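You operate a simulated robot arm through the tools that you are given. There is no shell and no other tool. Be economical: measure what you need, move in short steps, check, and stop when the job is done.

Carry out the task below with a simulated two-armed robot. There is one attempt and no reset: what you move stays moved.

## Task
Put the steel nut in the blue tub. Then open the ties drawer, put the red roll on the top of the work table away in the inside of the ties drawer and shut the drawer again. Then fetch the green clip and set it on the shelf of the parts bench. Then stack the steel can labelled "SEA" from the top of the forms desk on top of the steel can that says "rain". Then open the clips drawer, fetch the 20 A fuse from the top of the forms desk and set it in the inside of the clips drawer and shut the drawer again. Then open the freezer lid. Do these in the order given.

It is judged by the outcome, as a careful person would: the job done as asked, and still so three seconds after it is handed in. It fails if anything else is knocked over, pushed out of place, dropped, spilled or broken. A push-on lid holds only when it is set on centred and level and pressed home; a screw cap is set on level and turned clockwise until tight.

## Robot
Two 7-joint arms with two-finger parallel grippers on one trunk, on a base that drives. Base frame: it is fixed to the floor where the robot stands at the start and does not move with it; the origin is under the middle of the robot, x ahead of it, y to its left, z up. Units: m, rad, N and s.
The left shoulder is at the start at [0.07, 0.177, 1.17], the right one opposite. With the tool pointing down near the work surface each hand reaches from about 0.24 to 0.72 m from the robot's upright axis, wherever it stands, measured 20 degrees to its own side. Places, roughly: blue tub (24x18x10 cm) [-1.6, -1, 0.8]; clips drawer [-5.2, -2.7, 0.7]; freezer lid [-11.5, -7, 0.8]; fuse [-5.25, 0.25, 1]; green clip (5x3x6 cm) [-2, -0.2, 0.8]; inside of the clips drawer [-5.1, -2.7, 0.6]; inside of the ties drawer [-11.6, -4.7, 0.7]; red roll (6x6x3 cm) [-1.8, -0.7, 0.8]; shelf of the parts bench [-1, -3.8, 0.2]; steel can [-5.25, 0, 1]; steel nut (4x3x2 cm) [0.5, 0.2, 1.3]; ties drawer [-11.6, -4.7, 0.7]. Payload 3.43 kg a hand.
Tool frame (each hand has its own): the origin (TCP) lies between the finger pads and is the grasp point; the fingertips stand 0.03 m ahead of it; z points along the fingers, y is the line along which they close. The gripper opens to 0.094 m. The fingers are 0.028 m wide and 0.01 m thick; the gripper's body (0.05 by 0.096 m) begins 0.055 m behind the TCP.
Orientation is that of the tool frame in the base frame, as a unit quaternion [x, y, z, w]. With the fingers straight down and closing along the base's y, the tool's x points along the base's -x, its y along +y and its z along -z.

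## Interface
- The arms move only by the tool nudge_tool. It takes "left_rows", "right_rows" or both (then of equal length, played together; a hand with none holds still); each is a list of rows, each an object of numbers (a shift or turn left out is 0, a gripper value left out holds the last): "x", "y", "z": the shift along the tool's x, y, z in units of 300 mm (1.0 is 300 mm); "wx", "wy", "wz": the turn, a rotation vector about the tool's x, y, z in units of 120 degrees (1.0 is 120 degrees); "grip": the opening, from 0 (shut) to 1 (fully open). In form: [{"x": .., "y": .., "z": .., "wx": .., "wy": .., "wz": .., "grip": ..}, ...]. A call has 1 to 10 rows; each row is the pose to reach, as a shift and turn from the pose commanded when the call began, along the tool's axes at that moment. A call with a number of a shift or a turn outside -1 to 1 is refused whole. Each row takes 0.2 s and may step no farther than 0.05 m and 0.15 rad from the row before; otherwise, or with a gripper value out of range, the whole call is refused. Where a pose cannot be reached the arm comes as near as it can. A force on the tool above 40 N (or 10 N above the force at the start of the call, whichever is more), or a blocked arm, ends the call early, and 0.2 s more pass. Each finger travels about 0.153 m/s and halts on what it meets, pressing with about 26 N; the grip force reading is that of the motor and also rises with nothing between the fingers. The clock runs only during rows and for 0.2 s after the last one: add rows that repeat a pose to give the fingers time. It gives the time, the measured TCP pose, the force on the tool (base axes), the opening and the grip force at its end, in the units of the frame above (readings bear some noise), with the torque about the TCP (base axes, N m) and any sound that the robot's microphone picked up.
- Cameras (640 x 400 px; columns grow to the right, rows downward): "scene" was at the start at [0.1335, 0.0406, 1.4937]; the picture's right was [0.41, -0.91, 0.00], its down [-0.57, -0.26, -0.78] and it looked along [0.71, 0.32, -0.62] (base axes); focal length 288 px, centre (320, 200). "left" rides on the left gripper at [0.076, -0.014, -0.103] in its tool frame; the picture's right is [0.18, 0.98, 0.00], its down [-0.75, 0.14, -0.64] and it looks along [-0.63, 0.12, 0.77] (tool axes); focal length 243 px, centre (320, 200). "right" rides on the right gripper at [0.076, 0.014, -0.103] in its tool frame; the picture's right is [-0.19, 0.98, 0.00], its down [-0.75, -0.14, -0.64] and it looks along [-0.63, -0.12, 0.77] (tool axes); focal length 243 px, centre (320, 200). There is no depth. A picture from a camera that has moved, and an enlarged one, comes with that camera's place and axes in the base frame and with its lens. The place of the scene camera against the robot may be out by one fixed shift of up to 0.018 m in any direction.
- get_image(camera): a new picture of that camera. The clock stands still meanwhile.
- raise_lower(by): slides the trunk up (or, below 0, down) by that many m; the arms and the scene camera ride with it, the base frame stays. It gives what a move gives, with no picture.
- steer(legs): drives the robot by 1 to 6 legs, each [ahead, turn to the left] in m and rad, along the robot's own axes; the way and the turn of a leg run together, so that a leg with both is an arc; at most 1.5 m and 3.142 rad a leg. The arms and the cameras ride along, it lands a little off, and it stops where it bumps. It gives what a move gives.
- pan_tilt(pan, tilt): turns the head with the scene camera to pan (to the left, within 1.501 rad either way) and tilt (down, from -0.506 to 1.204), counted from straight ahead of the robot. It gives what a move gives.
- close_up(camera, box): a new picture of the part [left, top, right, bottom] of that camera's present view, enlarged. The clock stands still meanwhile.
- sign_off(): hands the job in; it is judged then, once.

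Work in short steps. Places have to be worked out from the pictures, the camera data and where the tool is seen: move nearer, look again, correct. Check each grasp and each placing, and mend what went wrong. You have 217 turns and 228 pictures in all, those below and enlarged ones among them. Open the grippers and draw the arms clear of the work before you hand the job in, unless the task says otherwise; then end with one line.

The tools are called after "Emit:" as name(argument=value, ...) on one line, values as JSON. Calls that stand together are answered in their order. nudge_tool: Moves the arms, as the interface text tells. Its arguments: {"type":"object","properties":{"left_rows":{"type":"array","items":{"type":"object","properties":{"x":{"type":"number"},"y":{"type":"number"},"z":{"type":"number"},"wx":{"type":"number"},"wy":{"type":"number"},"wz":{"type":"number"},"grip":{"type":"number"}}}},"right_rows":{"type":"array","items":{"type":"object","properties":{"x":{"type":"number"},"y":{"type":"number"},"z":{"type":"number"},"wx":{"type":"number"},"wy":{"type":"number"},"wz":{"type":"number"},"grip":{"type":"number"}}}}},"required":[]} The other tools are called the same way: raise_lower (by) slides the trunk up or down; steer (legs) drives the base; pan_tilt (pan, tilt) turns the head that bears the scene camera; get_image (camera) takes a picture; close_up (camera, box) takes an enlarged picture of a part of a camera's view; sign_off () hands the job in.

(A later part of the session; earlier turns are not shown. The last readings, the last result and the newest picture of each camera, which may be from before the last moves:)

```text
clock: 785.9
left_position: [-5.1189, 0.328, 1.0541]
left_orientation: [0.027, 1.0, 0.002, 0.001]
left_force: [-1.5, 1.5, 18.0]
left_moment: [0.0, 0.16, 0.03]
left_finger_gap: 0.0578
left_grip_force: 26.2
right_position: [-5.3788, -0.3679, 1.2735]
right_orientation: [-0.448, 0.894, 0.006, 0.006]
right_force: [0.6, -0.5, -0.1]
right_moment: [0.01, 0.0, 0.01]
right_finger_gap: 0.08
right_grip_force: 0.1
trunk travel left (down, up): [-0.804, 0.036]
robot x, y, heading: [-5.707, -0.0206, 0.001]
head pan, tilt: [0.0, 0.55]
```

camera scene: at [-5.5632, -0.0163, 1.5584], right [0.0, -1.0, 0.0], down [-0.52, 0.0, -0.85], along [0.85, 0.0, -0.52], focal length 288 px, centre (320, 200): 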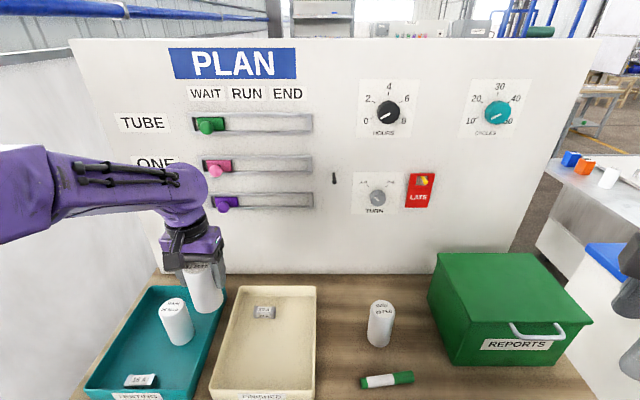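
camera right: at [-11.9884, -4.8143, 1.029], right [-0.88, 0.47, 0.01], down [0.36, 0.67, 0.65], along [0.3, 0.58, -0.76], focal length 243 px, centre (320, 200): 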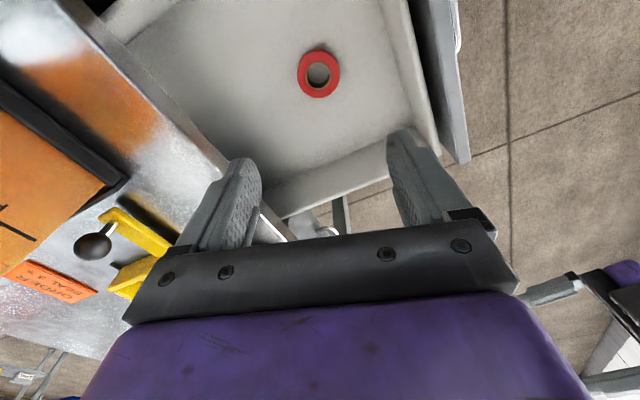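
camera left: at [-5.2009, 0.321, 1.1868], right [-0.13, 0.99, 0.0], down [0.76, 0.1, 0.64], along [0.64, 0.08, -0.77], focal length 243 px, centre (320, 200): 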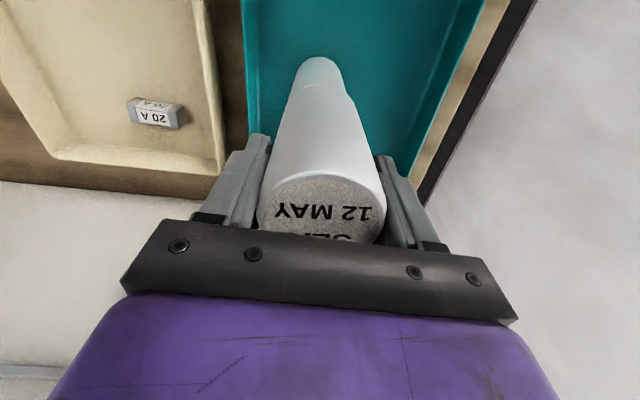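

Contact (18 N). Ease up a hair and open slowly, then rise.

Emit:
nudge_tool(left_rows=[{"z": -0.005, "grip": 0.62}, {"z": -0.005, "grip": 0.68}, {"z": -0.005, "grip": 0.76}, {"z": -0.005, "grip": 0.85}, {"z": -0.005, "grip": 0.85}, {"z": -0.1}, {"z": -0.2}, {"z": -0.34}, {"z": -0.45}])

Emit:
close_up(camera="scene", box=[90, 190, 330, 390])

Emit:
get_image(camera="left")

```text
clock: 787.9
left_position: [-5.1198, 0.3283, 1.1854]
left_orientation: [0.028, 1.0, 0.0, -0.001]
left_force: [0.0, -0.3, 0.8]
left_moment: [-0.01, 0.0, -0.03]
left_finger_gap: 0.0799
left_grip_force: 0.0
right_position: [-5.3769, -0.3662, 1.2719]
right_orientation: [-0.447, 0.894, 0.005, 0.005]
right_force: [-0.1, 0.2, 0.3]
right_moment: [-0.01, -0.01, 0.02]
right_finger_gap: 0.08
right_grip_force: 0.0
trunk travel left (down, up): [-0.804, 0.036]
robot x, y, heading: [-5.7086, -0.0179, -0.001]
head pan, tilt: [0.0, 0.55]
```

```text
2.00 times, centred on (210, 290) of scene
camera zoom: at [-5.5647, -0.0164, 1.5586], right [0.0, -1.0, 0.0], down [-0.52, 0.0, -0.85], along [0.85, 0.0, -0.52], focal length 577 px, centre (540, 20)
```

zoom: 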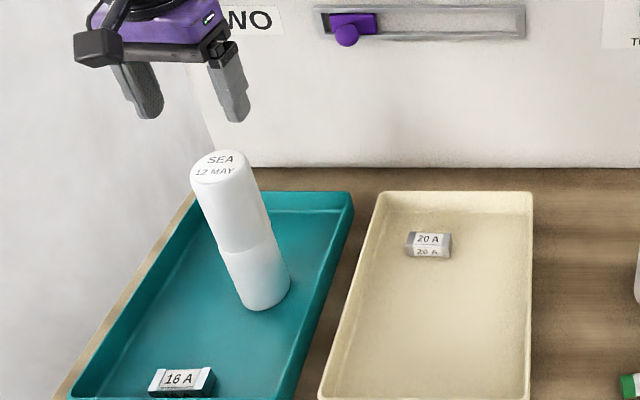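

```text
48 pictures are left
camera left: at [-5.1965, 0.3183, 1.2882], right [-0.13, 0.99, 0.0], down [0.76, 0.1, 0.64], along [0.64, 0.08, -0.77], focal length 243 px, centre (320, 200)
```

left: 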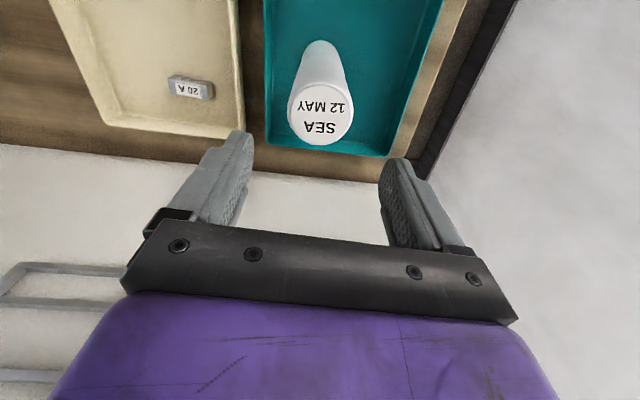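

SEA is stacked squarely on RAIN. Next the 20 A fuse, ≈(−5.055,0.13). Move 5 cm closer and bring the hand above it, opened wide.

Emit:
steer(legs=[[0.05, 0]])

Emit:
nudge_tool(left_rows=[{"y": -0.13, "x": -0.02, "grip": 1.0}, {"y": -0.26, "x": -0.04}, {"y": -0.4, "x": -0.06}, {"y": -0.53, "x": -0.08}, {"y": -0.66, "x": -0.087}, {"y": -0.66, "x": -0.087, "z": 0.15}, {"y": -0.66, "x": -0.087, "z": 0.3}, {"y": -0.66, "x": -0.087, "z": 0.45}])

Emit:
get_image(camera="left")

```text
clock: 788.9
left_position: [-5.0791, 0.3299, 1.1919]
left_orientation: [0.028, 1.0, 0.0, 0.005]
left_force: [-0.9, 0.7, 1.0]
left_moment: [-0.01, -0.06, 0.0]
left_finger_gap: 0.0797
left_grip_force: 0.1
right_position: [-5.3384, -0.3663, 1.275]
right_orientation: [-0.448, 0.894, 0.005, 0.009]
right_force: [-1.0, 0.4, 0.6]
right_moment: [0.0, -0.09, 0.02]
right_finger_gap: 0.0799
right_grip_force: 0.2
trunk travel left (down, up): [-0.804, 0.036]
robot x, y, heading: [-5.6581, -0.0239, -0.005]
head pan, tilt: [0.0, 0.55]
```

```text
clock: 790.6
left_position: [-5.0559, 0.1309, 1.0489]
left_orientation: [0.028, 1.0, 0.001, -0.001]
left_force: [-0.2, 0.0, 0.2]
left_moment: [0.02, 0.01, 0.0]
left_finger_gap: 0.0941
left_grip_force: 0.1
right_position: [-5.327, -0.3661, 1.2728]
right_orientation: [-0.448, 0.894, 0.006, 0.005]
right_force: [0.8, -0.4, 0.5]
right_moment: [0.0, 0.0, 0.02]
right_finger_gap: 0.08
right_grip_force: 0.1
trunk travel left (down, up): [-0.804, 0.036]
robot x, y, heading: [-5.6587, -0.0232, 0.005]
head pan, tilt: [0.0, 0.55]
```

```text
47 pictures are left
camera left: at [-5.1328, 0.1212, 1.152], right [-0.13, 0.99, 0.0], down [0.76, 0.1, 0.64], along [0.64, 0.08, -0.77], focal length 243 px, centre (320, 200)
```

left: 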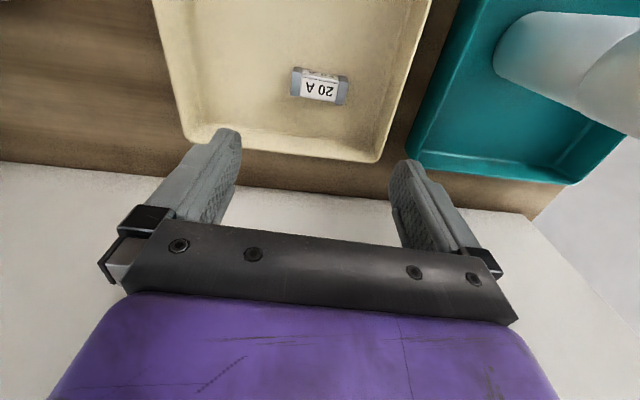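

The fuse is centred under the hand. Narrow slightly and descend to the tray floor, then grip lengthwise.

Emit:
nudge_tool(left_rows=[{"z": 0.13, "grip": 0.88}, {"z": 0.26}, {"z": 0.38}, {"z": 0.46}, {"z": 0.5}, {"z": 0.515}, {"z": 0.515}])

Emit:
nudge_tool(left_rows=[{"z": 0, "grip": 0.6}, {"grip": 0.5}, {"grip": 0.5}, {"grip": 0.5}])

Emit:
get_image(camera="left")

```text
clock: 792.2
left_position: [-5.0556, 0.1298, 0.8967]
left_orientation: [0.028, 1.0, 0.001, -0.001]
left_force: [0.1, -0.4, 0.7]
left_moment: [0.03, -0.01, 0.01]
left_finger_gap: 0.0826
left_grip_force: 0.0
right_position: [-5.3268, -0.3662, 1.274]
right_orientation: [-0.447, 0.894, 0.005, 0.005]
right_force: [0.2, 0.3, -0.2]
right_moment: [0.01, 0.02, 0.0]
right_finger_gap: 0.0801
right_grip_force: 0.1
trunk travel left (down, up): [-0.804, 0.036]
robot x, y, heading: [-5.6571, -0.0217, 0.003]
head pan, tilt: [0.0, 0.55]
```

```text
clock: 793.2
left_position: [-5.0547, 0.1307, 0.8963]
left_orientation: [0.028, 1.0, 0.002, -0.001]
left_force: [-1.0, 0.1, -0.7]
left_moment: [0.02, -0.01, 0.04]
left_finger_gap: 0.0571
left_grip_force: 25.3
right_position: [-5.3263, -0.3646, 1.2723]
right_orientation: [-0.448, 0.894, 0.006, 0.005]
right_force: [0.1, -0.5, 0.0]
right_moment: [0.0, -0.01, -0.03]
right_finger_gap: 0.0798
right_grip_force: 0.1
trunk travel left (down, up): [-0.804, 0.036]
robot x, y, heading: [-5.6592, -0.0225, 0.002]
head pan, tilt: [0.0, 0.55]
```

```text
46 pictures are left
camera left: at [-5.1326, 0.1198, 0.9989], right [-0.13, 0.99, 0.0], down [0.76, 0.1, 0.64], along [0.64, 0.08, -0.77], focal length 243 px, centre (320, 200)
```

left: 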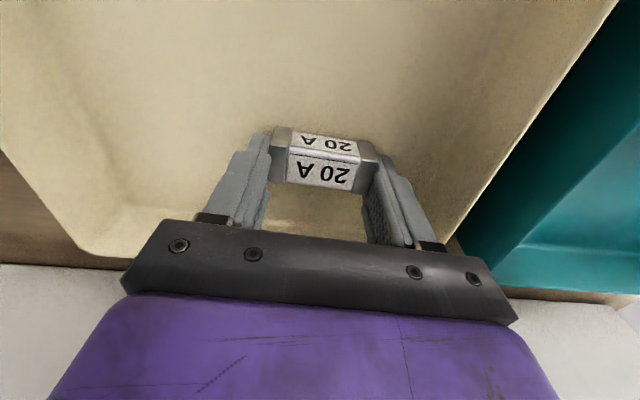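

The fuse is held (57 mm). Lift it, back out, and drive to face the clips drawer on the cups table's west side.

Emit:
nudge_tool(left_rows=[{"z": -0.13}, {"z": -0.27}, {"z": -0.41}, {"z": -0.55}, {"z": -0.69}, {"z": -0.83}])

Emit:
steer(legs=[[-0.72, 0], [0, -1.574], [1.3, 0], [1.27, 0], [0, 1.571]])

Emit:
pan_tilt(pan=0.0, tilt=0.65)

Emit:
get_image(camera="scene")

```text
clock: 794.6
left_position: [-5.0591, 0.1294, 1.1455]
left_orientation: [0.029, 1.0, 0.0, -0.001]
left_force: [-0.3, -0.1, -1.1]
left_moment: [0.02, 0.02, 0.01]
left_finger_gap: 0.0569
left_grip_force: 26.1
right_position: [-5.328, -0.3655, 1.2725]
right_orientation: [-0.447, 0.894, 0.005, 0.005]
right_force: [-0.5, 0.0, -0.2]
right_moment: [0.03, 0.0, 0.01]
right_finger_gap: 0.0797
right_grip_force: 0.1
trunk travel left (down, up): [-0.804, 0.036]
robot x, y, heading: [-5.6624, -0.0212, 0.0]
head pan, tilt: [0.0, 0.55]
```

```text
clock: 818.5
left_position: [-5.8273, -2.4234, 1.1459]
left_orientation: [0.018, 1.0, 0.001, -0.001]
left_force: [-0.1, -0.8, -1.5]
left_moment: [0.0, 0.02, 0.03]
left_finger_gap: 0.0572
left_grip_force: 26.0
right_position: [-6.0874, -2.9249, 1.2727]
right_orientation: [-0.455, 0.89, 0.006, 0.005]
right_force: [0.7, 0.2, -0.1]
right_moment: [0.01, 0.0, 0.0]
right_finger_gap: 0.08
right_grip_force: 0.1
trunk travel left (down, up): [-0.804, 0.036]
robot x, y, heading: [-6.4313, -2.5878, 0.02]
head pan, tilt: [0.0, 0.55]
```

```text
clock: 819.2
left_position: [-5.8282, -2.4238, 1.1459]
left_orientation: [0.019, 1.0, 0.001, -0.001]
left_force: [0.1, 0.0, -0.5]
left_moment: [-0.02, 0.0, -0.03]
left_finger_gap: 0.0571
left_grip_force: 26.0
right_position: [-6.0879, -2.9239, 1.2724]
right_orientation: [-0.456, 0.89, 0.007, 0.005]
right_force: [0.2, 0.3, 0.7]
right_moment: [0.01, -0.01, -0.01]
right_finger_gap: 0.0797
right_grip_force: 0.1
trunk travel left (down, up): [-0.804, 0.036]
robot x, y, heading: [-6.4286, -2.5841, 0.019]
head pan, tilt: [0.0, 0.649]
```

```text
45 pictures are left
camera scene: at [-6.2852, -2.5781, 1.5498], right [0.02, -1.0, 0.0], down [-0.6, -0.01, -0.8], along [0.8, 0.02, -0.6], focal length 288 px, centre (320, 200)
```

scene: 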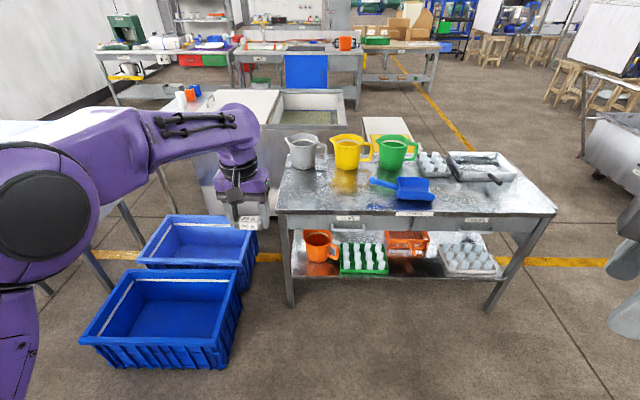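

Emit:
close_up(camera="scene", box=[270, 200, 550, 260])

```text
2.29 times, centred on (410, 230) of scene
camera zoom: at [-6.2852, -2.5781, 1.5498], right [0.02, -1.0, 0.0], down [-0.6, -0.01, -0.8], along [0.8, 0.02, -0.6], focal length 659 px, centre (114, 131)
```

zoom: 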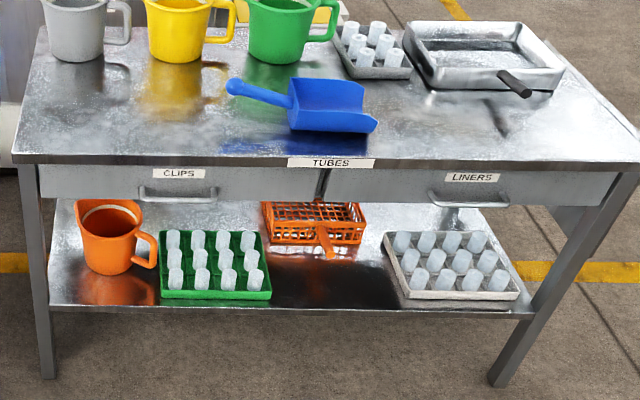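

The CLIPS drawer handle is ≈(−5.355,−2.68,0.705). Turn the right tool to point forward (+x) with vertical closing, moving it a bit ahead.

Emit:
nudge_tool(right_rows=[{"x": -0.029, "y": -0.0405, "wx": 0.0602, "wy": -0.0195, "wz": -0.0194, "grip": 1.0}, {"x": -0.059, "y": -0.081, "wx": 0.1205, "wy": -0.039, "wz": -0.0388}, {"x": -0.088, "y": -0.1215, "wx": 0.1807, "wy": -0.0585, "wz": -0.0582}, {"x": -0.117, "y": -0.162, "wx": 0.241, "wy": -0.078, "wz": -0.0777}, {"x": -0.147, "y": -0.2025, "wx": 0.301, "wy": -0.0975, "wz": -0.097}, {"x": -0.176, "y": -0.243, "wx": 0.3615, "wy": -0.117, "wz": -0.1165}, {"x": -0.205, "y": -0.2835, "wx": 0.4217, "wy": -0.1365, "wz": -0.136}, {"x": -0.234, "y": -0.324, "wx": 0.482, "wy": -0.156, "wz": -0.1553}, {"x": -0.264, "y": -0.3645, "wx": 0.542, "wy": -0.1755, "wz": -0.1747}, {"x": -0.293, "y": -0.405, "wx": 0.6025, "wy": -0.195, "wz": -0.194}])

Emit:
nudge_tool(right_rows=[{"wx": 0.0602, "wy": -0.0195, "wz": -0.0194}, {"wx": 0.1205, "wy": -0.039, "wz": -0.0388}, {"wx": 0.1205, "wy": -0.039, "wz": -0.0388}])

Emit:
raise_lower(by=-0.3)

```text
clock: 821.4
left_position: [-5.8285, -2.424, 1.1455]
left_orientation: [0.018, 1.0, 0.001, -0.001]
left_force: [0.4, 0.4, -0.2]
left_moment: [-0.01, -0.01, 0.0]
left_finger_gap: 0.057
left_grip_force: 26.1
right_position: [-5.9368, -2.9248, 1.2716]
right_orientation: [-0.513, 0.601, -0.428, 0.438]
right_force: [0.8, -0.9, -0.3]
right_moment: [0.02, -0.01, 0.02]
right_finger_gap: 0.0937
right_grip_force: 0.1
trunk travel left (down, up): [-0.804, 0.036]
robot x, y, heading: [-6.4284, -2.5887, 0.017]
head pan, tilt: [0.0, 0.649]
```

```text
clock: 822.2
left_position: [-5.8293, -2.4231, 1.1451]
left_orientation: [0.018, 1.0, 0.001, -0.001]
left_force: [0.1, 0.6, -0.4]
left_moment: [-0.03, 0.03, -0.02]
left_finger_gap: 0.0568
left_grip_force: 25.9
right_position: [-5.9329, -2.9263, 1.2744]
right_orientation: [-0.496, 0.503, -0.496, 0.505]
right_force: [-0.4, 0.4, -0.4]
right_moment: [0.02, -0.02, -0.02]
right_finger_gap: 0.094
right_grip_force: 0.0
right hand out of reach, approached as far as the arm can: row 2, 3
trunk travel left (down, up): [-0.804, 0.036]
robot x, y, heading: [-6.426, -2.583, 0.018]
head pan, tilt: [0.0, 0.649]
```

```text
clock: 825.2
left_position: [-5.8281, -2.4236, 0.845]
left_orientation: [0.018, 1.0, 0.001, -0.001]
left_force: [0.6, -0.7, -0.3]
left_moment: [-0.02, 0.01, 0.01]
left_finger_gap: 0.057
left_grip_force: 25.8
right_position: [-5.9324, -2.926, 0.9736]
right_orientation: [-0.495, 0.503, -0.497, 0.505]
right_force: [-0.6, 0.0, 0.7]
right_moment: [0.04, 0.0, 0.01]
right_finger_gap: 0.0941
right_grip_force: 0.1
trunk travel left (down, up): [-0.504, 0.336]
robot x, y, heading: [-6.4239, -2.588, 0.02]
head pan, tilt: [0.0, 0.649]
```

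Now bring the right hand to handle height and y, and raise the left hand (fuse) a little.

Emit:
nudge_tool(right_rows=[{"y": 0.112, "x": -0.1}, {"y": 0.224, "x": -0.2}, {"y": 0.336, "x": -0.3}, {"y": 0.448, "x": -0.4}, {"y": 0.56, "x": -0.5}, {"y": 0.672, "x": -0.6}, {"y": 0.784, "x": -0.7}, {"y": 0.895, "x": -0.8}], left_rows=[{"z": -0.06}, {"z": -0.12}, {"z": -0.18}, {"z": -0.24}, {"z": -0.3}, {"z": -0.36}, {"z": -0.4}, {"z": -0.4, "x": 0.1}])

Emit:
steer(legs=[[0.4, -0.02]])

Emit:
get_image(camera="right")

Emit:
pan_tilt(pan=-0.1, tilt=0.75)

Emit:
get_image(camera="scene")

```text
clock: 827.0
left_position: [-5.8589, -2.424, 0.9662]
left_orientation: [0.02, 1.0, 0.0, 0.001]
left_force: [-0.3, -0.2, -1.1]
left_moment: [-0.02, 0.0, 0.05]
left_finger_gap: 0.057
left_grip_force: 25.4
right_position: [-5.9209, -2.8739, 0.8676]
right_orientation: [-0.497, 0.503, -0.494, 0.506]
right_force: [0.1, 0.0, 0.6]
right_moment: [-0.01, 0.02, -0.01]
right_finger_gap: 0.094
right_grip_force: 0.2
right hand out of reach, approached as far as the arm can: row 1, 2, 3, 4, 5, 6, 7, 8
trunk travel left (down, up): [-0.504, 0.336]
robot x, y, heading: [-6.425, -2.5885, 0.02]
head pan, tilt: [0.0, 0.649]
```

```text
clock: 829.5
left_position: [-5.4475, -2.4408, 0.9649]
left_orientation: [0.034, 0.999, 0.001, -0.001]
left_force: [-0.1, 0.2, 0.1]
left_moment: [0.0, 0.0, -0.04]
left_finger_gap: 0.057
left_grip_force: 25.8
right_position: [-5.5225, -2.8877, 0.8658]
right_orientation: [-0.489, 0.511, -0.502, 0.497]
right_force: [0.5, -0.2, 0.6]
right_moment: [0.01, -0.02, 0.01]
right_finger_gap: 0.0939
right_grip_force: 0.1
trunk travel left (down, up): [-0.504, 0.336]
robot x, y, heading: [-6.0237, -2.5848, -0.015]
head pan, tilt: [0.0, 0.649]
```

```text
43 pictures are left
camera right: at [-5.6294, -2.9613, 0.8507], right [0.0, 0.2, -0.98], down [-0.62, 0.77, 0.16], along [0.78, 0.61, 0.13], focal length 243 px, centre (320, 200)
```

right: 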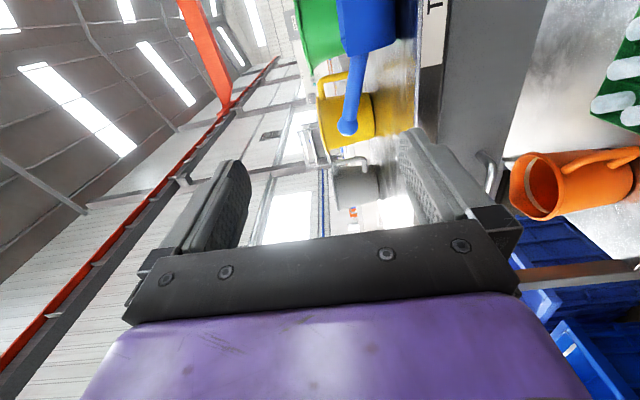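

```text
clock: 830.1
left_position: [-5.4479, -2.4406, 0.9645]
left_orientation: [0.034, 0.999, 0.001, -0.001]
left_force: [-0.3, 0.3, -0.9]
left_moment: [0.02, -0.01, -0.02]
left_finger_gap: 0.0568
left_grip_force: 26.3
right_position: [-5.5233, -2.8879, 0.8663]
right_orientation: [-0.49, 0.511, -0.502, 0.497]
right_force: [-0.3, -0.2, -0.6]
right_moment: [0.0, 0.03, 0.03]
right_finger_gap: 0.0939
right_grip_force: 0.0
trunk travel left (down, up): [-0.504, 0.336]
robot x, y, heading: [-6.0213, -2.5826, -0.007]
head pan, tilt: [-0.099, 0.75]
```

```text
42 pictures are left
camera scene: at [-5.8853, -2.5887, 1.2412], right [-0.11, -0.99, 0.0], down [-0.68, 0.07, -0.73], along [0.73, -0.08, -0.68], focal length 288 px, centre (320, 200)
```

scene: 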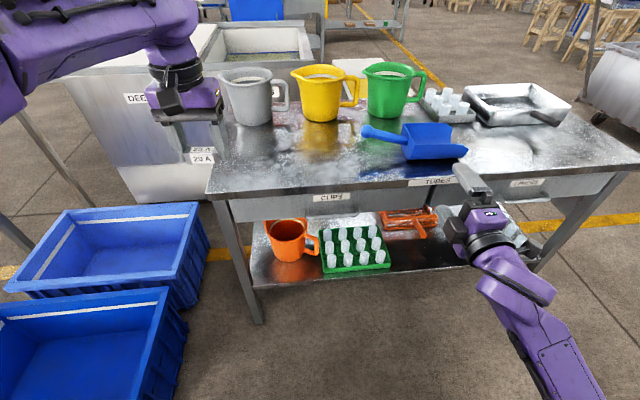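

The right arm can't get lower in this pose, so I lower the trunk 0.16 (raising the left hand to compensate) and shift the right hand sideways to the handle.

Emit:
nudge_tool(left_rows=[{"z": -0.1, "x": 0.05}, {"z": -0.2, "x": 0.1}, {"z": -0.3, "x": 0.15}, {"z": -0.4, "x": 0.2}])

Emit:
raise_lower(by=-0.16)

Emit:
nudge_tool(right_rows=[{"x": -0.14}, {"x": -0.28}, {"x": -0.42}, {"x": -0.56}, {"x": -0.69}, {"x": -0.69}])

Emit:
get_image(camera="right")

```text
clock: 831.1
left_position: [-5.5088, -2.4349, 1.0851]
left_orientation: [0.035, 0.999, 0.0, -0.001]
left_force: [-0.8, 1.0, -0.8]
left_moment: [0.02, 0.0, 0.0]
left_finger_gap: 0.0569
left_grip_force: 26.5
right_position: [-5.5242, -2.8876, 0.8671]
right_orientation: [-0.49, 0.511, -0.502, 0.497]
right_force: [0.6, 0.0, 0.2]
right_moment: [0.04, -0.02, 0.01]
right_finger_gap: 0.0942
right_grip_force: 0.0
trunk travel left (down, up): [-0.504, 0.336]
robot x, y, heading: [-6.0244, -2.5859, -0.011]
head pan, tilt: [-0.099, 0.75]
```

```text
clock: 833.0
left_position: [-5.508, -2.436, 0.924]
left_orientation: [0.034, 0.999, 0.001, -0.001]
left_force: [-0.2, 0.1, 0.0]
left_moment: [0.0, 0.0, 0.03]
left_finger_gap: 0.057
left_grip_force: 26.2
right_position: [-5.5236, -2.8877, 0.7073]
right_orientation: [-0.49, 0.511, -0.502, 0.497]
right_force: [-0.2, -0.6, 0.2]
right_moment: [-0.01, 0.03, 0.0]
right_finger_gap: 0.0937
right_grip_force: 0.0
trunk travel left (down, up): [-0.344, 0.496]
robot x, y, heading: [-6.019, -2.5828, -0.011]
head pan, tilt: [-0.099, 0.75]
```

```text
clock: 834.4
left_position: [-5.507, -2.4357, 0.9242]
left_orientation: [0.034, 0.999, 0.001, -0.001]
left_force: [0.1, -0.8, -0.9]
left_moment: [0.02, 0.0, 0.02]
left_finger_gap: 0.057
left_grip_force: 26.4
right_position: [-5.5242, -2.8882, 0.7065]
right_orientation: [-0.49, 0.511, -0.502, 0.496]
right_force: [0.9, -0.4, 0.3]
right_moment: [0.01, 0.0, -0.02]
right_finger_gap: 0.0941
right_grip_force: 0.1
right hand out of reach, approached as far as the arm can: row 1, 2, 3, 4, 5, 6
trunk travel left (down, up): [-0.344, 0.496]
robot x, y, heading: [-6.0219, -2.586, -0.013]
head pan, tilt: [-0.099, 0.75]
```

```text
41 pictures are left
camera right: at [-5.6299, -2.9613, 0.691], right [0.0, 0.2, -0.98], down [-0.62, 0.77, 0.15], along [0.78, 0.61, 0.13], focal length 243 px, centre (320, 200)
```

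right: 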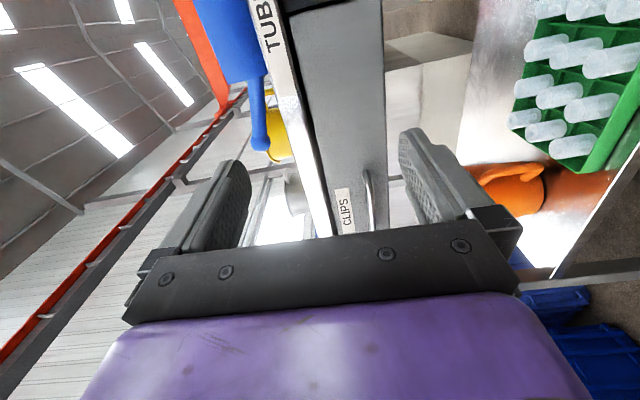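

The right arm is limited in this posture (only reaches rel. (0.5,−0.3)). I undo the unreachable command offset and instead turn the base left 0.36 rad so the hand lines up with the handle.

Emit:
nudge_tool(right_rows=[{"x": 0.14}, {"x": 0.28}, {"x": 0.42}, {"x": 0.56}, {"x": 0.69}])

Emit:
nudge_tool(right_rows=[{"x": 0.12, "y": -0.1}, {"x": 0.24, "y": -0.2}, {"x": 0.36, "y": -0.3}, {"x": 0.48, "y": -0.4}, {"x": 0.6, "y": -0.5}, {"x": 0.63, "y": -0.54}])

Emit:
steer(legs=[[0, 0.36]])

Emit:
get_image(camera="right")

```text
clock: 835.6
left_position: [-5.5075, -2.4359, 0.9245]
left_orientation: [0.033, 0.999, 0.001, -0.001]
left_force: [-0.1, -0.6, -0.9]
left_moment: [0.02, 0.01, 0.04]
left_finger_gap: 0.0572
left_grip_force: 26.2
right_position: [-5.5307, -3.0995, 0.7039]
right_orientation: [-0.489, 0.512, -0.502, 0.497]
right_force: [-0.2, -0.8, -0.9]
right_moment: [-0.02, -0.04, 0.03]
right_finger_gap: 0.0939
right_grip_force: 0.1
trunk travel left (down, up): [-0.344, 0.496]
robot x, y, heading: [-6.0263, -2.5818, -0.013]
head pan, tilt: [-0.099, 0.75]
```

```text
clock: 837.0
left_position: [-5.5067, -2.4341, 0.9248]
left_orientation: [0.034, 0.999, 0.001, -0.001]
left_force: [1.2, 0.1, -1.0]
left_moment: [0.01, -0.01, 0.0]
left_finger_gap: 0.0569
left_grip_force: 26.2
right_position: [-5.5345, -3.2934, 0.8631]
right_orientation: [-0.49, 0.511, -0.502, 0.497]
right_force: [0.6, 0.4, -1.0]
right_moment: [-0.01, 0.03, 0.0]
right_finger_gap: 0.0943
right_grip_force: 0.1
trunk travel left (down, up): [-0.344, 0.496]
robot x, y, heading: [-6.0218, -2.5859, -0.011]
head pan, tilt: [-0.099, 0.75]
```

```text
clock: 838.5
left_position: [-5.5938, -2.2617, 0.9238]
left_orientation: [-0.148, 0.989, 0.001, -0.001]
left_force: [0.4, 0.3, -0.8]
left_moment: [-0.02, -0.02, 0.02]
left_finger_gap: 0.0568
left_grip_force: 26.2
right_position: [-5.3138, -3.0731, 0.8628]
right_orientation: [-0.574, 0.414, -0.404, 0.58]
right_force: [0.0, 0.8, -0.6]
right_moment: [-0.01, 0.02, -0.01]
right_finger_gap: 0.0936
right_grip_force: 0.2
trunk travel left (down, up): [-0.344, 0.496]
robot x, y, heading: [-6.0233, -2.5857, 0.354]
head pan, tilt: [-0.099, 0.75]
```

```text
40 pictures are left
camera right: at [-5.3866, -3.1784, 0.847], right [-0.07, 0.19, -0.98], down [-0.85, 0.5, 0.15], along [0.51, 0.85, 0.13], focal length 243 px, centre (320, 200)
```

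right: 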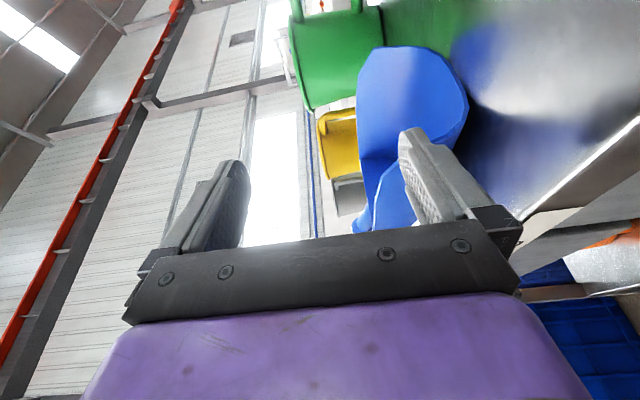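

The hand can move freely outward, so the limit is from being too close in. I back up 0.35 m, straighten the base, then extend the hand further forward before moving it across.

Emit:
steer(legs=[[-0.35, 0], [0, -0.345]])

Emit:
nudge_tool(right_rows=[{"z": 0.13}, {"z": 0.26}, {"z": 0.39}, {"z": 0.45, "x": -0.1}, {"z": 0.45, "x": -0.23}, {"z": 0.45, "x": -0.36}, {"z": 0.45, "x": -0.49}, {"z": 0.45, "x": -0.62}, {"z": 0.45, "x": -0.75}, {"z": 0.45, "x": -0.88}])

```text
clock: 841.8
left_position: [-5.8378, -2.5477, 0.9243]
left_orientation: [0.026, 1.0, 0.001, -0.001]
left_force: [0.9, 0.4, -0.7]
left_moment: [0.04, -0.03, -0.02]
left_finger_gap: 0.0571
left_grip_force: 26.2
right_position: [-5.8534, -3.4075, 0.8621]
right_orientation: [-0.493, 0.508, -0.499, 0.501]
right_force: [0.1, -0.3, -0.4]
right_moment: [0.02, 0.0, 0.03]
right_finger_gap: 0.094
right_grip_force: 0.1
trunk travel left (down, up): [-0.344, 0.496]
robot x, y, heading: [-6.3509, -2.7033, 0.002]
head pan, tilt: [-0.099, 0.75]
```

```text
clock: 844.0
left_position: [-5.8397, -2.548, 0.9237]
left_orientation: [0.027, 1.0, 0.0, -0.001]
left_force: [-0.3, -0.8, -0.6]
left_moment: [0.01, -0.02, -0.03]
left_finger_gap: 0.057
left_grip_force: 25.4
right_position: [-5.8091, -3.2035, 0.8414]
right_orientation: [-0.493, 0.506, -0.5, 0.502]
right_force: [-0.3, -0.6, -0.6]
right_moment: [-0.03, 0.01, 0.01]
right_finger_gap: 0.0939
right_grip_force: 0.1
right hand out of reach, approached as far as the arm can: row 6, 7, 8, 9, 10
trunk travel left (down, up): [-0.344, 0.496]
robot x, y, heading: [-6.3504, -2.7048, 0.003]
head pan, tilt: [-0.099, 0.75]
```

Still joint-limited. I try rolling the tool half a turn (the gripper is symmetric) to unwind the wrist.

Emit:
nudge_tool(right_rows=[{"wz": 0.07, "x": 0.1}, {"wz": 0.14, "x": 0.2}, {"wz": 0.21, "x": 0.2}, {"wz": 0.28, "x": 0.2}, {"wz": 0.35, "x": 0.2}, {"wz": 0.42, "x": 0.2}, {"wz": 0.49, "x": 0.2}, {"wz": 0.56, "x": 0.2}, {"wz": 0.63, "x": 0.2}, {"wz": 0.7, "x": 0.2}])

```text
clock: 846.2
left_position: [-5.8391, -2.5475, 0.9248]
left_orientation: [0.027, 1.0, 0.001, -0.001]
left_force: [0.1, -0.4, -0.6]
left_moment: [-0.01, 0.0, 0.02]
left_finger_gap: 0.057
left_grip_force: 26.5
right_position: [-5.8114, -3.2637, 0.8408]
right_orientation: [-0.026, 0.707, -0.034, 0.706]
right_force: [0.1, -0.1, 0.2]
right_moment: [0.01, -0.01, 0.01]
right_finger_gap: 0.0942
right_grip_force: 0.1
trunk travel left (down, up): [-0.344, 0.496]
robot x, y, heading: [-6.3573, -2.7086, 0.003]
head pan, tilt: [-0.099, 0.75]
```

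Reachable all the way. Continue the roll to complete 180°.

Emit:
nudge_tool(right_rows=[{"wz": 0.07}, {"wz": 0.14}, {"wz": 0.21}, {"wz": 0.28}, {"wz": 0.35}, {"wz": 0.42}, {"wz": 0.49}, {"wz": 0.56}, {"wz": 0.63}, {"wz": 0.7}])

Emit:
nudge_tool(right_rows=[{"wz": 0.05, "x": 0.1}, {"wz": 0.1, "x": 0.25}, {"wz": 0.1, "x": 0.4}, {"wz": 0.1, "x": 0.55}, {"wz": 0.1, "x": 0.7}, {"wz": 0.1, "x": 0.85}, {"wz": 0.1, "x": 1.0}])

```text
clock: 848.4
left_position: [-5.8379, -2.5475, 0.924]
left_orientation: [0.026, 1.0, 0.0, -0.001]
left_force: [0.0, -0.1, -0.5]
left_moment: [0.01, 0.01, 0.0]
left_finger_gap: 0.057
left_grip_force: 25.1
right_position: [-5.8105, -3.2639, 0.8419]
right_orientation: [0.454, 0.542, 0.447, 0.548]
right_force: [-0.1, 0.1, 0.5]
right_moment: [0.0, -0.01, -0.02]
right_finger_gap: 0.0942
right_grip_force: 0.1
trunk travel left (down, up): [-0.344, 0.496]
robot x, y, heading: [-6.3517, -2.7049, 0.005]
head pan, tilt: [-0.099, 0.75]
```

```text
clock: 850.0
left_position: [-5.8383, -2.5479, 0.9239]
left_orientation: [0.027, 1.0, 0.0, -0.001]
left_force: [0.3, -0.4, -0.9]
left_moment: [-0.06, -0.02, 0.01]
left_finger_gap: 0.0569
left_grip_force: 25.7
right_position: [-5.8058, -2.9674, 0.7843]
right_orientation: [0.507, 0.494, 0.501, 0.499]
right_force: [-0.2, -0.1, 0.1]
right_moment: [0.02, 0.0, 0.02]
right_finger_gap: 0.0941
right_grip_force: 0.0
trunk travel left (down, up): [-0.344, 0.496]
robot x, y, heading: [-6.3543, -2.7053, 0.007]
head pan, tilt: [-0.099, 0.75]
```

Freed. Now move the hand to y≈−2.70, z≈0.703.

Emit:
nudge_tool(right_rows=[{"x": 0.13, "y": -0.04}, {"x": 0.26, "y": -0.08}, {"x": 0.39, "y": -0.12}, {"x": 0.52, "y": -0.16}, {"x": 0.65, "y": -0.2}, {"x": 0.78, "y": -0.24}, {"x": 0.89, "y": -0.27}])

Emit:
steer(legs=[[0.3, 0]])

Emit:
get_image(camera="right")

Emit:
close_up(camera="scene", box=[240, 170, 440, 295])

```text
clock: 851.6
left_position: [-5.8374, -2.5478, 0.9244]
left_orientation: [0.027, 1.0, 0.0, -0.001]
left_force: [0.1, -0.2, -1.0]
left_moment: [0.03, 0.02, 0.02]
left_finger_gap: 0.057
left_grip_force: 25.9
right_position: [-5.8047, -2.7019, 0.709]
right_orientation: [0.507, 0.493, 0.501, 0.499]
right_force: [-0.9, -0.5, -0.5]
right_moment: [0.02, 0.0, -0.01]
right_finger_gap: 0.0943
right_grip_force: 0.0
trunk travel left (down, up): [-0.344, 0.496]
robot x, y, heading: [-6.353, -2.7054, 0.003]
head pan, tilt: [-0.099, 0.75]
```

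```text
clock: 853.7
left_position: [-5.5412, -2.5485, 0.9237]
left_orientation: [0.029, 1.0, 0.001, -0.001]
left_force: [-0.1, 0.4, -0.1]
left_moment: [-0.01, 0.01, -0.01]
left_finger_gap: 0.057
left_grip_force: 25.7
right_position: [-5.5077, -2.7017, 0.7082]
right_orientation: [0.507, 0.493, 0.5, 0.499]
right_force: [0.4, -0.4, -0.3]
right_moment: [-0.01, -0.05, -0.02]
right_finger_gap: 0.0943
right_grip_force: 0.1
trunk travel left (down, up): [-0.344, 0.496]
robot x, y, heading: [-6.0517, -2.706, 0.004]
head pan, tilt: [-0.099, 0.75]
```

```text
39 pictures are left
camera right: at [-5.6108, -2.6249, 0.7238], right [0.0, -0.2, 0.98], down [-0.65, -0.74, -0.15], along [0.76, -0.64, -0.13], focal length 243 px, centre (320, 200)
```

right: 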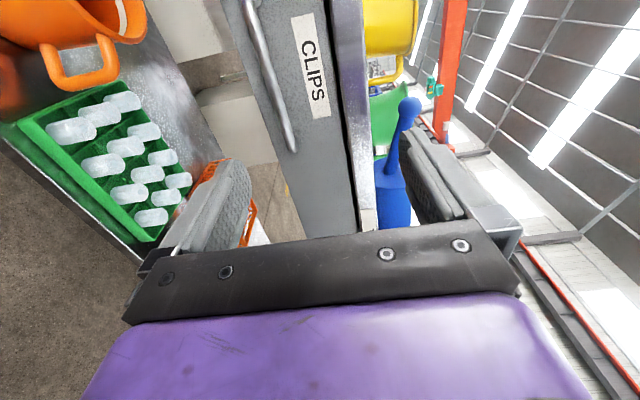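

```text
3.20 times, centred on (340, 232) of scene
camera zoom: at [-5.9166, -2.7063, 1.081], right [-0.1, -1.0, 0.0], down [-0.68, 0.07, -0.73], along [0.73, -0.07, -0.68], focal length 923 px, centre (256, 96)
```

zoom: 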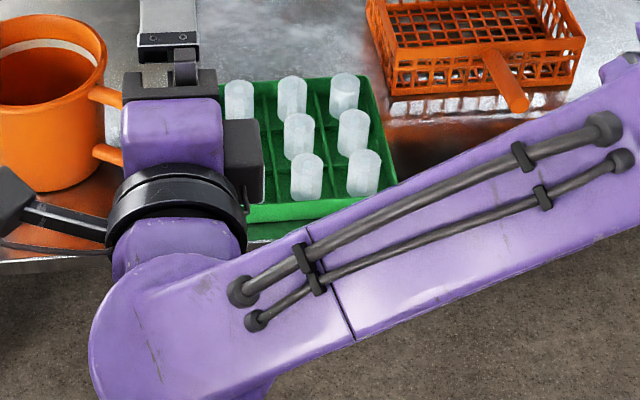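

The bar is at about x −5.31, z 0.657. Lower 5 cm, drive 0.12 m closer and look.

Emit:
nudge_tool(right_rows=[{"y": -0.08}, {"y": -0.165}, {"y": -0.165}])

Emit:
steer(legs=[[0.12, 0]])

Emit:
get_image(camera="right")

```text
clock: 854.5
left_position: [-5.542, -2.549, 0.9247]
left_orientation: [0.029, 1.0, 0.001, -0.001]
left_force: [-0.9, 0.5, -1.2]
left_moment: [-0.03, 0.03, 0.01]
left_finger_gap: 0.057
left_grip_force: 26.0
right_position: [-5.5091, -2.7017, 0.6604]
right_orientation: [0.508, 0.493, 0.501, 0.498]
right_force: [-0.5, 0.4, -0.3]
right_moment: [0.02, -0.02, -0.01]
right_finger_gap: 0.094
right_grip_force: 0.2
trunk travel left (down, up): [-0.344, 0.496]
robot x, y, heading: [-6.057, -2.7047, 0.007]
head pan, tilt: [-0.099, 0.75]
```

```text
clock: 855.7
left_position: [-5.4168, -2.5492, 0.9232]
left_orientation: [0.028, 1.0, 0.0, -0.002]
left_force: [0.6, 0.0, -0.1]
left_moment: [-0.01, 0.05, -0.03]
left_finger_gap: 0.057
left_grip_force: 26.2
right_position: [-5.3855, -2.7029, 0.6598]
right_orientation: [0.508, 0.493, 0.499, 0.5]
right_force: [0.5, -0.2, -0.3]
right_moment: [0.0, 0.0, -0.01]
right_finger_gap: 0.094
right_grip_force: 0.1
trunk travel left (down, up): [-0.344, 0.496]
robot x, y, heading: [-5.9322, -2.7065, 0.002]
head pan, tilt: [-0.099, 0.75]
```

```text
37 pictures are left
camera right: at [-5.4879, -2.6251, 0.6753], right [0.0, -0.2, 0.98], down [-0.65, -0.74, -0.15], along [0.76, -0.64, -0.13], focal length 243 px, centre (320, 200)
```

right: 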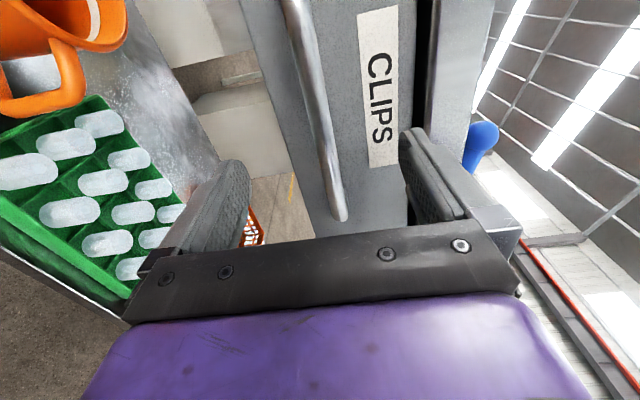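

The bar is well between the fingers. Advance and close.

Emit:
nudge_tool(right_rows=[{"z": 0.1}, {"z": 0.16}, {"z": 0.19}, {"z": 0.21}])

Emit:
nudge_tool(right_rows=[{"grip": 0.5}, {"grip": 0.15}, {"grip": 0.0}, {"grip": 0.0}, {"grip": 0.0}])

Emit:
get_image(camera="right")

```text
clock: 856.2
left_position: [-5.4185, -2.5478, 0.9223]
left_orientation: [0.028, 1.0, 0.0, -0.001]
left_force: [0.3, 0.7, -1.3]
left_moment: [0.0, 0.02, 0.0]
left_finger_gap: 0.0571
left_grip_force: 26.2
right_position: [-5.3511, -2.702, 0.6596]
right_orientation: [0.51, 0.49, 0.502, 0.498]
right_force: [-15.8, -6.6, 5.2]
right_moment: [0.57, -1.02, -0.02]
right_finger_gap: 0.094
right_grip_force: 0.0
trunk travel left (down, up): [-0.344, 0.496]
robot x, y, heading: [-5.9354, -2.7012, -0.004]
head pan, tilt: [-0.099, 0.75]
stopped in row 2 (right hand): the force on the tool passed its limit at 59 N (the readings are from after the stop); the commanded pose is now the measured one
```

```text
clock: 857.5
left_position: [-5.4228, -2.5485, 0.9261]
left_orientation: [0.028, 1.0, 0.002, 0.001]
left_force: [0.1, 0.1, -0.7]
left_moment: [-0.02, -0.01, 0.01]
left_finger_gap: 0.057
left_grip_force: 26.1
right_position: [-5.3516, -2.7023, 0.665]
right_orientation: [0.508, 0.488, 0.505, 0.5]
right_force: [0.3, -2.2, 37.4]
right_moment: [-0.56, 0.58, 0.28]
right_finger_gap: 0.0169
right_grip_force: 26.0
trunk travel left (down, up): [-0.344, 0.496]
robot x, y, heading: [-5.9318, -2.7021, 0.005]
head pan, tilt: [-0.099, 0.75]
```

```text
36 pictures are left
camera right: at [-5.4558, -2.6245, 0.6799], right [-0.01, -0.21, 0.98], down [-0.65, -0.74, -0.16], along [0.76, -0.64, -0.13], focal length 243 px, centre (320, 200)
```

right: 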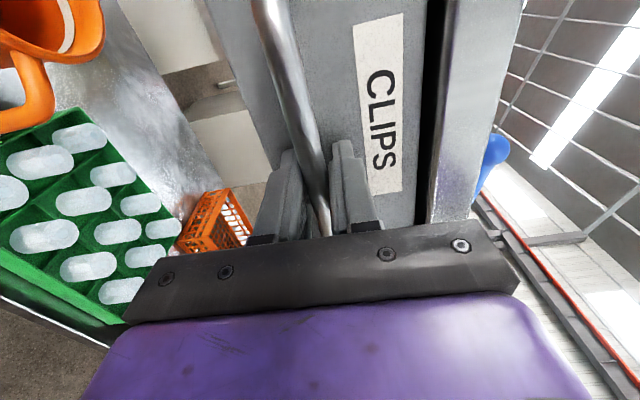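

The bar is gripped (17 mm). Pull the drawer open by backing 0.27 m.

Emit:
nudge_tool(right_rows=[{"y": 0.012}, {"y": 0.012}])

Emit:
steer(legs=[[-0.27, 0]])

Emit:
pan_tilt(pan=0.1, tilt=0.75)

Emit:
get_image(camera="scene")

```text
clock: 858.0
left_position: [-5.4211, -2.5486, 0.9251]
left_orientation: [0.029, 1.0, 0.0, 0.0]
left_force: [1.0, -0.1, 0.2]
left_moment: [-0.01, 0.01, -0.03]
left_finger_gap: 0.0571
left_grip_force: 26.0
right_position: [-5.3523, -2.702, 0.6639]
right_orientation: [0.509, 0.492, 0.502, 0.497]
right_force: [0.7, 1.0, 29.0]
right_moment: [-1.03, 0.07, -0.24]
right_finger_gap: 0.0164
right_grip_force: 44.8
trunk travel left (down, up): [-0.344, 0.496]
robot x, y, heading: [-5.9333, -2.6984, 0.001]
head pan, tilt: [-0.099, 0.75]
```

```text
clock: 860.0
left_position: [-5.6935, -2.5477, 0.9246]
left_orientation: [0.027, 1.0, 0.0, 0.0]
left_force: [-0.1, -0.2, 0.0]
left_moment: [-0.02, -0.01, 0.02]
left_finger_gap: 0.0571
left_grip_force: 26.0
right_position: [-5.6227, -2.7009, 0.6664]
right_orientation: [0.508, 0.492, 0.503, 0.497]
right_force: [-0.7, -8.2, 25.0]
right_moment: [-1.05, 0.07, -0.28]
right_finger_gap: 0.0167
right_grip_force: 45.0
trunk travel left (down, up): [-0.344, 0.496]
robot x, y, heading: [-6.2027, -2.7023, 0.001]
head pan, tilt: [-0.099, 0.75]
```

```text
clock: 860.7
left_position: [-5.6918, -2.5475, 0.923]
left_orientation: [0.026, 1.0, 0.0, -0.001]
left_force: [-1.0, 0.8, -0.5]
left_moment: [0.0, 0.01, -0.01]
left_finger_gap: 0.057
left_grip_force: 26.0
right_position: [-5.6228, -2.7014, 0.6654]
right_orientation: [0.509, 0.492, 0.502, 0.498]
right_force: [0.4, -3.5, 15.0]
right_moment: [-1.02, 0.09, 0.09]
right_finger_gap: 0.0165
right_grip_force: 45.2
trunk travel left (down, up): [-0.344, 0.496]
robot x, y, heading: [-6.2071, -2.7045, 0.001]
head pan, tilt: [0.099, 0.75]
```

```text
35 pictures are left
camera scene: at [-6.0679, -2.6902, 1.0815], right [0.1, -0.99, 0.0], down [-0.68, -0.07, -0.73], along [0.73, 0.07, -0.68], focal length 288 px, centre (320, 200)
```

scene: 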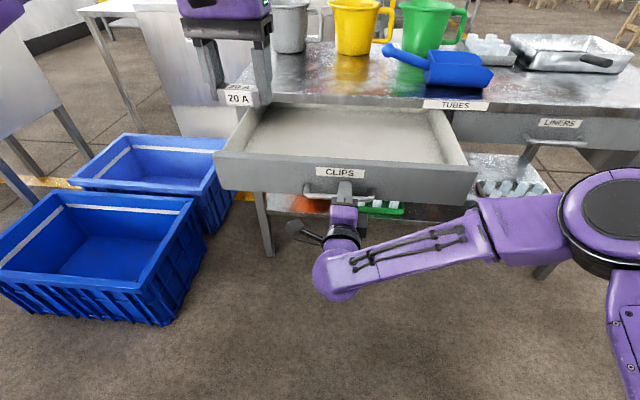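

The drawer is open and empty. Release the handle, draw the right hand back and well to the right.

Emit:
nudge_tool(right_rows=[{"grip": 0.6}, {"grip": 1.0}, {"z": -0.12}, {"z": -0.26}, {"z": -0.4}, {"z": -0.4, "x": -0.15}, {"z": -0.4, "x": -0.3}, {"z": -0.4, "x": -0.45}, {"z": -0.4, "x": -0.6}, {"z": -0.4, "x": -0.75}])

Emit:
nudge_tool(right_rows=[{"x": -0.15}, {"x": -0.3}, {"x": -0.45}, {"x": -0.6}, {"x": -0.75}], left_rows=[{"x": 0, "y": -0.03}, {"x": 0, "y": -0.06}, {"x": 0, "y": -0.1}, {"x": 0, "y": -0.13}, {"x": 0, "y": -0.16}])

Emit:
steer(legs=[[0.2, 0]])

Emit:
get_image(camera="left")

```text
clock: 862.9
left_position: [-5.692, -2.5486, 0.9228]
left_orientation: [0.027, 1.0, 0.001, -0.002]
left_force: [-1.1, -0.5, -0.9]
left_moment: [0.03, -0.01, 0.02]
left_finger_gap: 0.057
left_grip_force: 26.4
right_position: [-5.7212, -2.9208, 0.6445]
right_orientation: [0.509, 0.492, 0.502, 0.496]
right_force: [-1.0, 0.0, 0.1]
right_moment: [0.0, 0.02, 0.04]
right_finger_gap: 0.0941
right_grip_force: 0.1
right hand out of reach, approached as far as the arm can: row 9, 10
trunk travel left (down, up): [-0.344, 0.496]
robot x, y, heading: [-6.2039, -2.7019, -0.0]
head pan, tilt: [0.099, 0.75]
```

```text
clock: 864.1
left_position: [-5.6936, -2.5979, 0.9241]
left_orientation: [0.028, 1.0, 0.001, -0.002]
left_force: [-0.2, -0.2, -0.9]
left_moment: [0.01, -0.03, -0.02]
left_finger_gap: 0.057
left_grip_force: 25.9
right_position: [-5.7231, -3.1482, 0.6411]
right_orientation: [0.51, 0.492, 0.502, 0.496]
right_force: [0.5, 0.5, 0.4]
right_moment: [-0.01, 0.02, 0.02]
right_finger_gap: 0.0937
right_grip_force: 0.1
trunk travel left (down, up): [-0.344, 0.496]
robot x, y, heading: [-6.2032, -2.7012, 0.005]
head pan, tilt: [0.099, 0.75]
```

```text
clock: 865.7
left_position: [-5.4926, -2.5933, 0.9229]
left_orientation: [0.025, 1.0, 0.0, -0.003]
left_force: [-0.3, -0.3, -1.1]
left_moment: [-0.03, 0.03, -0.01]
left_finger_gap: 0.0569
left_grip_force: 25.7
right_position: [-5.5201, -3.1459, 0.6406]
right_orientation: [0.508, 0.494, 0.502, 0.496]
right_force: [-0.1, 0.3, -0.6]
right_moment: [0.0, -0.02, -0.02]
right_finger_gap: 0.094
right_grip_force: 0.0
trunk travel left (down, up): [-0.344, 0.496]
robot x, y, heading: [-6.0, -2.7012, 0.007]
head pan, tilt: [0.099, 0.75]
```

```text
34 pictures are left
camera left: at [-5.5685, -2.6045, 1.0251], right [-0.13, 0.99, 0.0], down [0.76, 0.1, 0.64], along [0.63, 0.09, -0.77], focal length 243 px, centre (320, 200)
```

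left: 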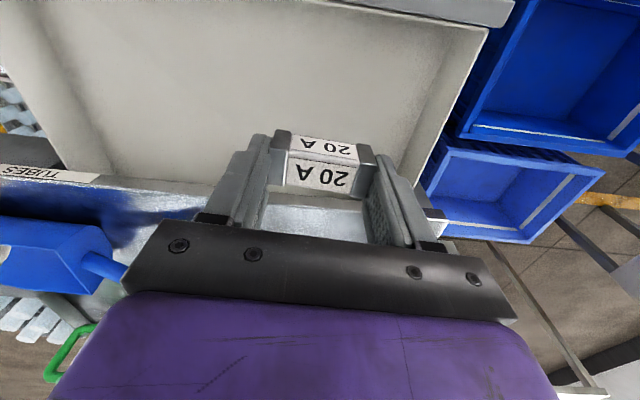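

The fuse is over the drawer cavity. Lower 19 cm, then in small steps to contact.

Emit:
nudge_tool(left_rows=[{"z": 0.14}, {"z": 0.28}, {"z": 0.42}, {"z": 0.56}, {"z": 0.64}, {"z": 0.66}, {"z": 0.68}, {"z": 0.7}])

Emit:
get_image(camera="left")

```text
clock: 867.5
left_position: [-5.4926, -2.5937, 0.7134]
left_orientation: [0.026, 1.0, -0.001, -0.003]
left_force: [-0.1, 0.2, -0.2]
left_moment: [0.02, 0.03, -0.05]
left_finger_gap: 0.0571
left_grip_force: 25.8
right_position: [-5.5209, -3.1443, 0.6402]
right_orientation: [0.508, 0.493, 0.502, 0.496]
right_force: [-0.8, -1.0, 1.0]
right_moment: [-0.01, 0.01, -0.01]
right_finger_gap: 0.094
right_grip_force: 0.0
trunk travel left (down, up): [-0.344, 0.496]
robot x, y, heading: [-6.0001, -2.7017, 0.004]
head pan, tilt: [0.099, 0.75]
```

```text
33 pictures are left
camera left: at [-5.5694, -2.6052, 0.8152], right [-0.13, 0.99, 0.0], down [0.76, 0.1, 0.64], along [0.63, 0.09, -0.77], focal length 243 px, centre (320, 200)
```

left: 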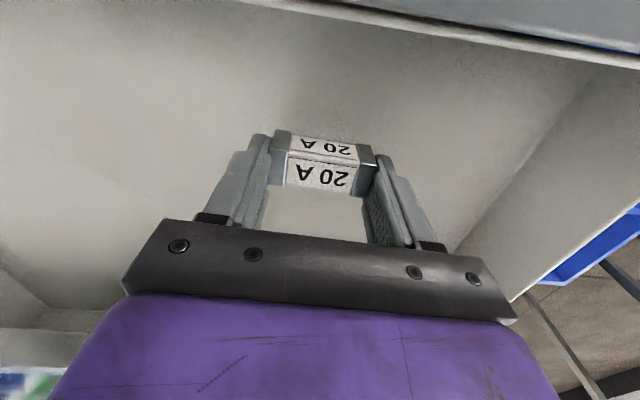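

Emit:
nudge_tool(left_rows=[{"z": 0.02}, {"z": 0.04}, {"z": 0.06}, {"z": 0.08}, {"z": 0.1}])

```text
clock: 868.7
left_position: [-5.4932, -2.594, 0.6816]
left_orientation: [0.025, 1.0, 0.0, -0.002]
left_force: [0.3, 0.5, -1.2]
left_moment: [-0.01, 0.04, -0.03]
left_finger_gap: 0.057
left_grip_force: 26.7
right_position: [-5.5208, -3.1447, 0.64]
right_orientation: [0.508, 0.494, 0.503, 0.496]
right_force: [-0.5, 0.1, 0.4]
right_moment: [-0.02, 0.04, 0.0]
right_finger_gap: 0.0941
right_grip_force: 0.0
trunk travel left (down, up): [-0.344, 0.496]
robot x, y, heading: [-6.0017, -2.6996, 0.005]
head pan, tilt: [0.099, 0.75]
```

No contact yet; keep lowering gently.

Emit:
nudge_tool(left_rows=[{"z": 0.02}, {"z": 0.04}, {"z": 0.06}, {"z": 0.08}, {"z": 0.1}])

```text
clock: 869.5
left_position: [-5.4913, -2.594, 0.6739]
left_orientation: [0.027, 1.0, 0.0, 0.008]
left_force: [0.9, 1.4, 22.4]
left_moment: [0.15, 0.24, -0.28]
left_finger_gap: 0.0569
left_grip_force: 25.9
right_position: [-5.5209, -3.1441, 0.6414]
right_orientation: [0.509, 0.493, 0.502, 0.497]
right_force: [0.8, 0.2, -1.0]
right_moment: [0.01, -0.02, 0.0]
right_finger_gap: 0.0939
right_grip_force: 0.1
trunk travel left (down, up): [-0.344, 0.496]
robot x, y, heading: [-6.002, -2.7007, 0.011]
head pan, tilt: [0.099, 0.75]
stopped in row 3 (left hand): the force on the tool passed its limit at 46 N (the readings are from after the stop); the commanded pose is now the measured one
```

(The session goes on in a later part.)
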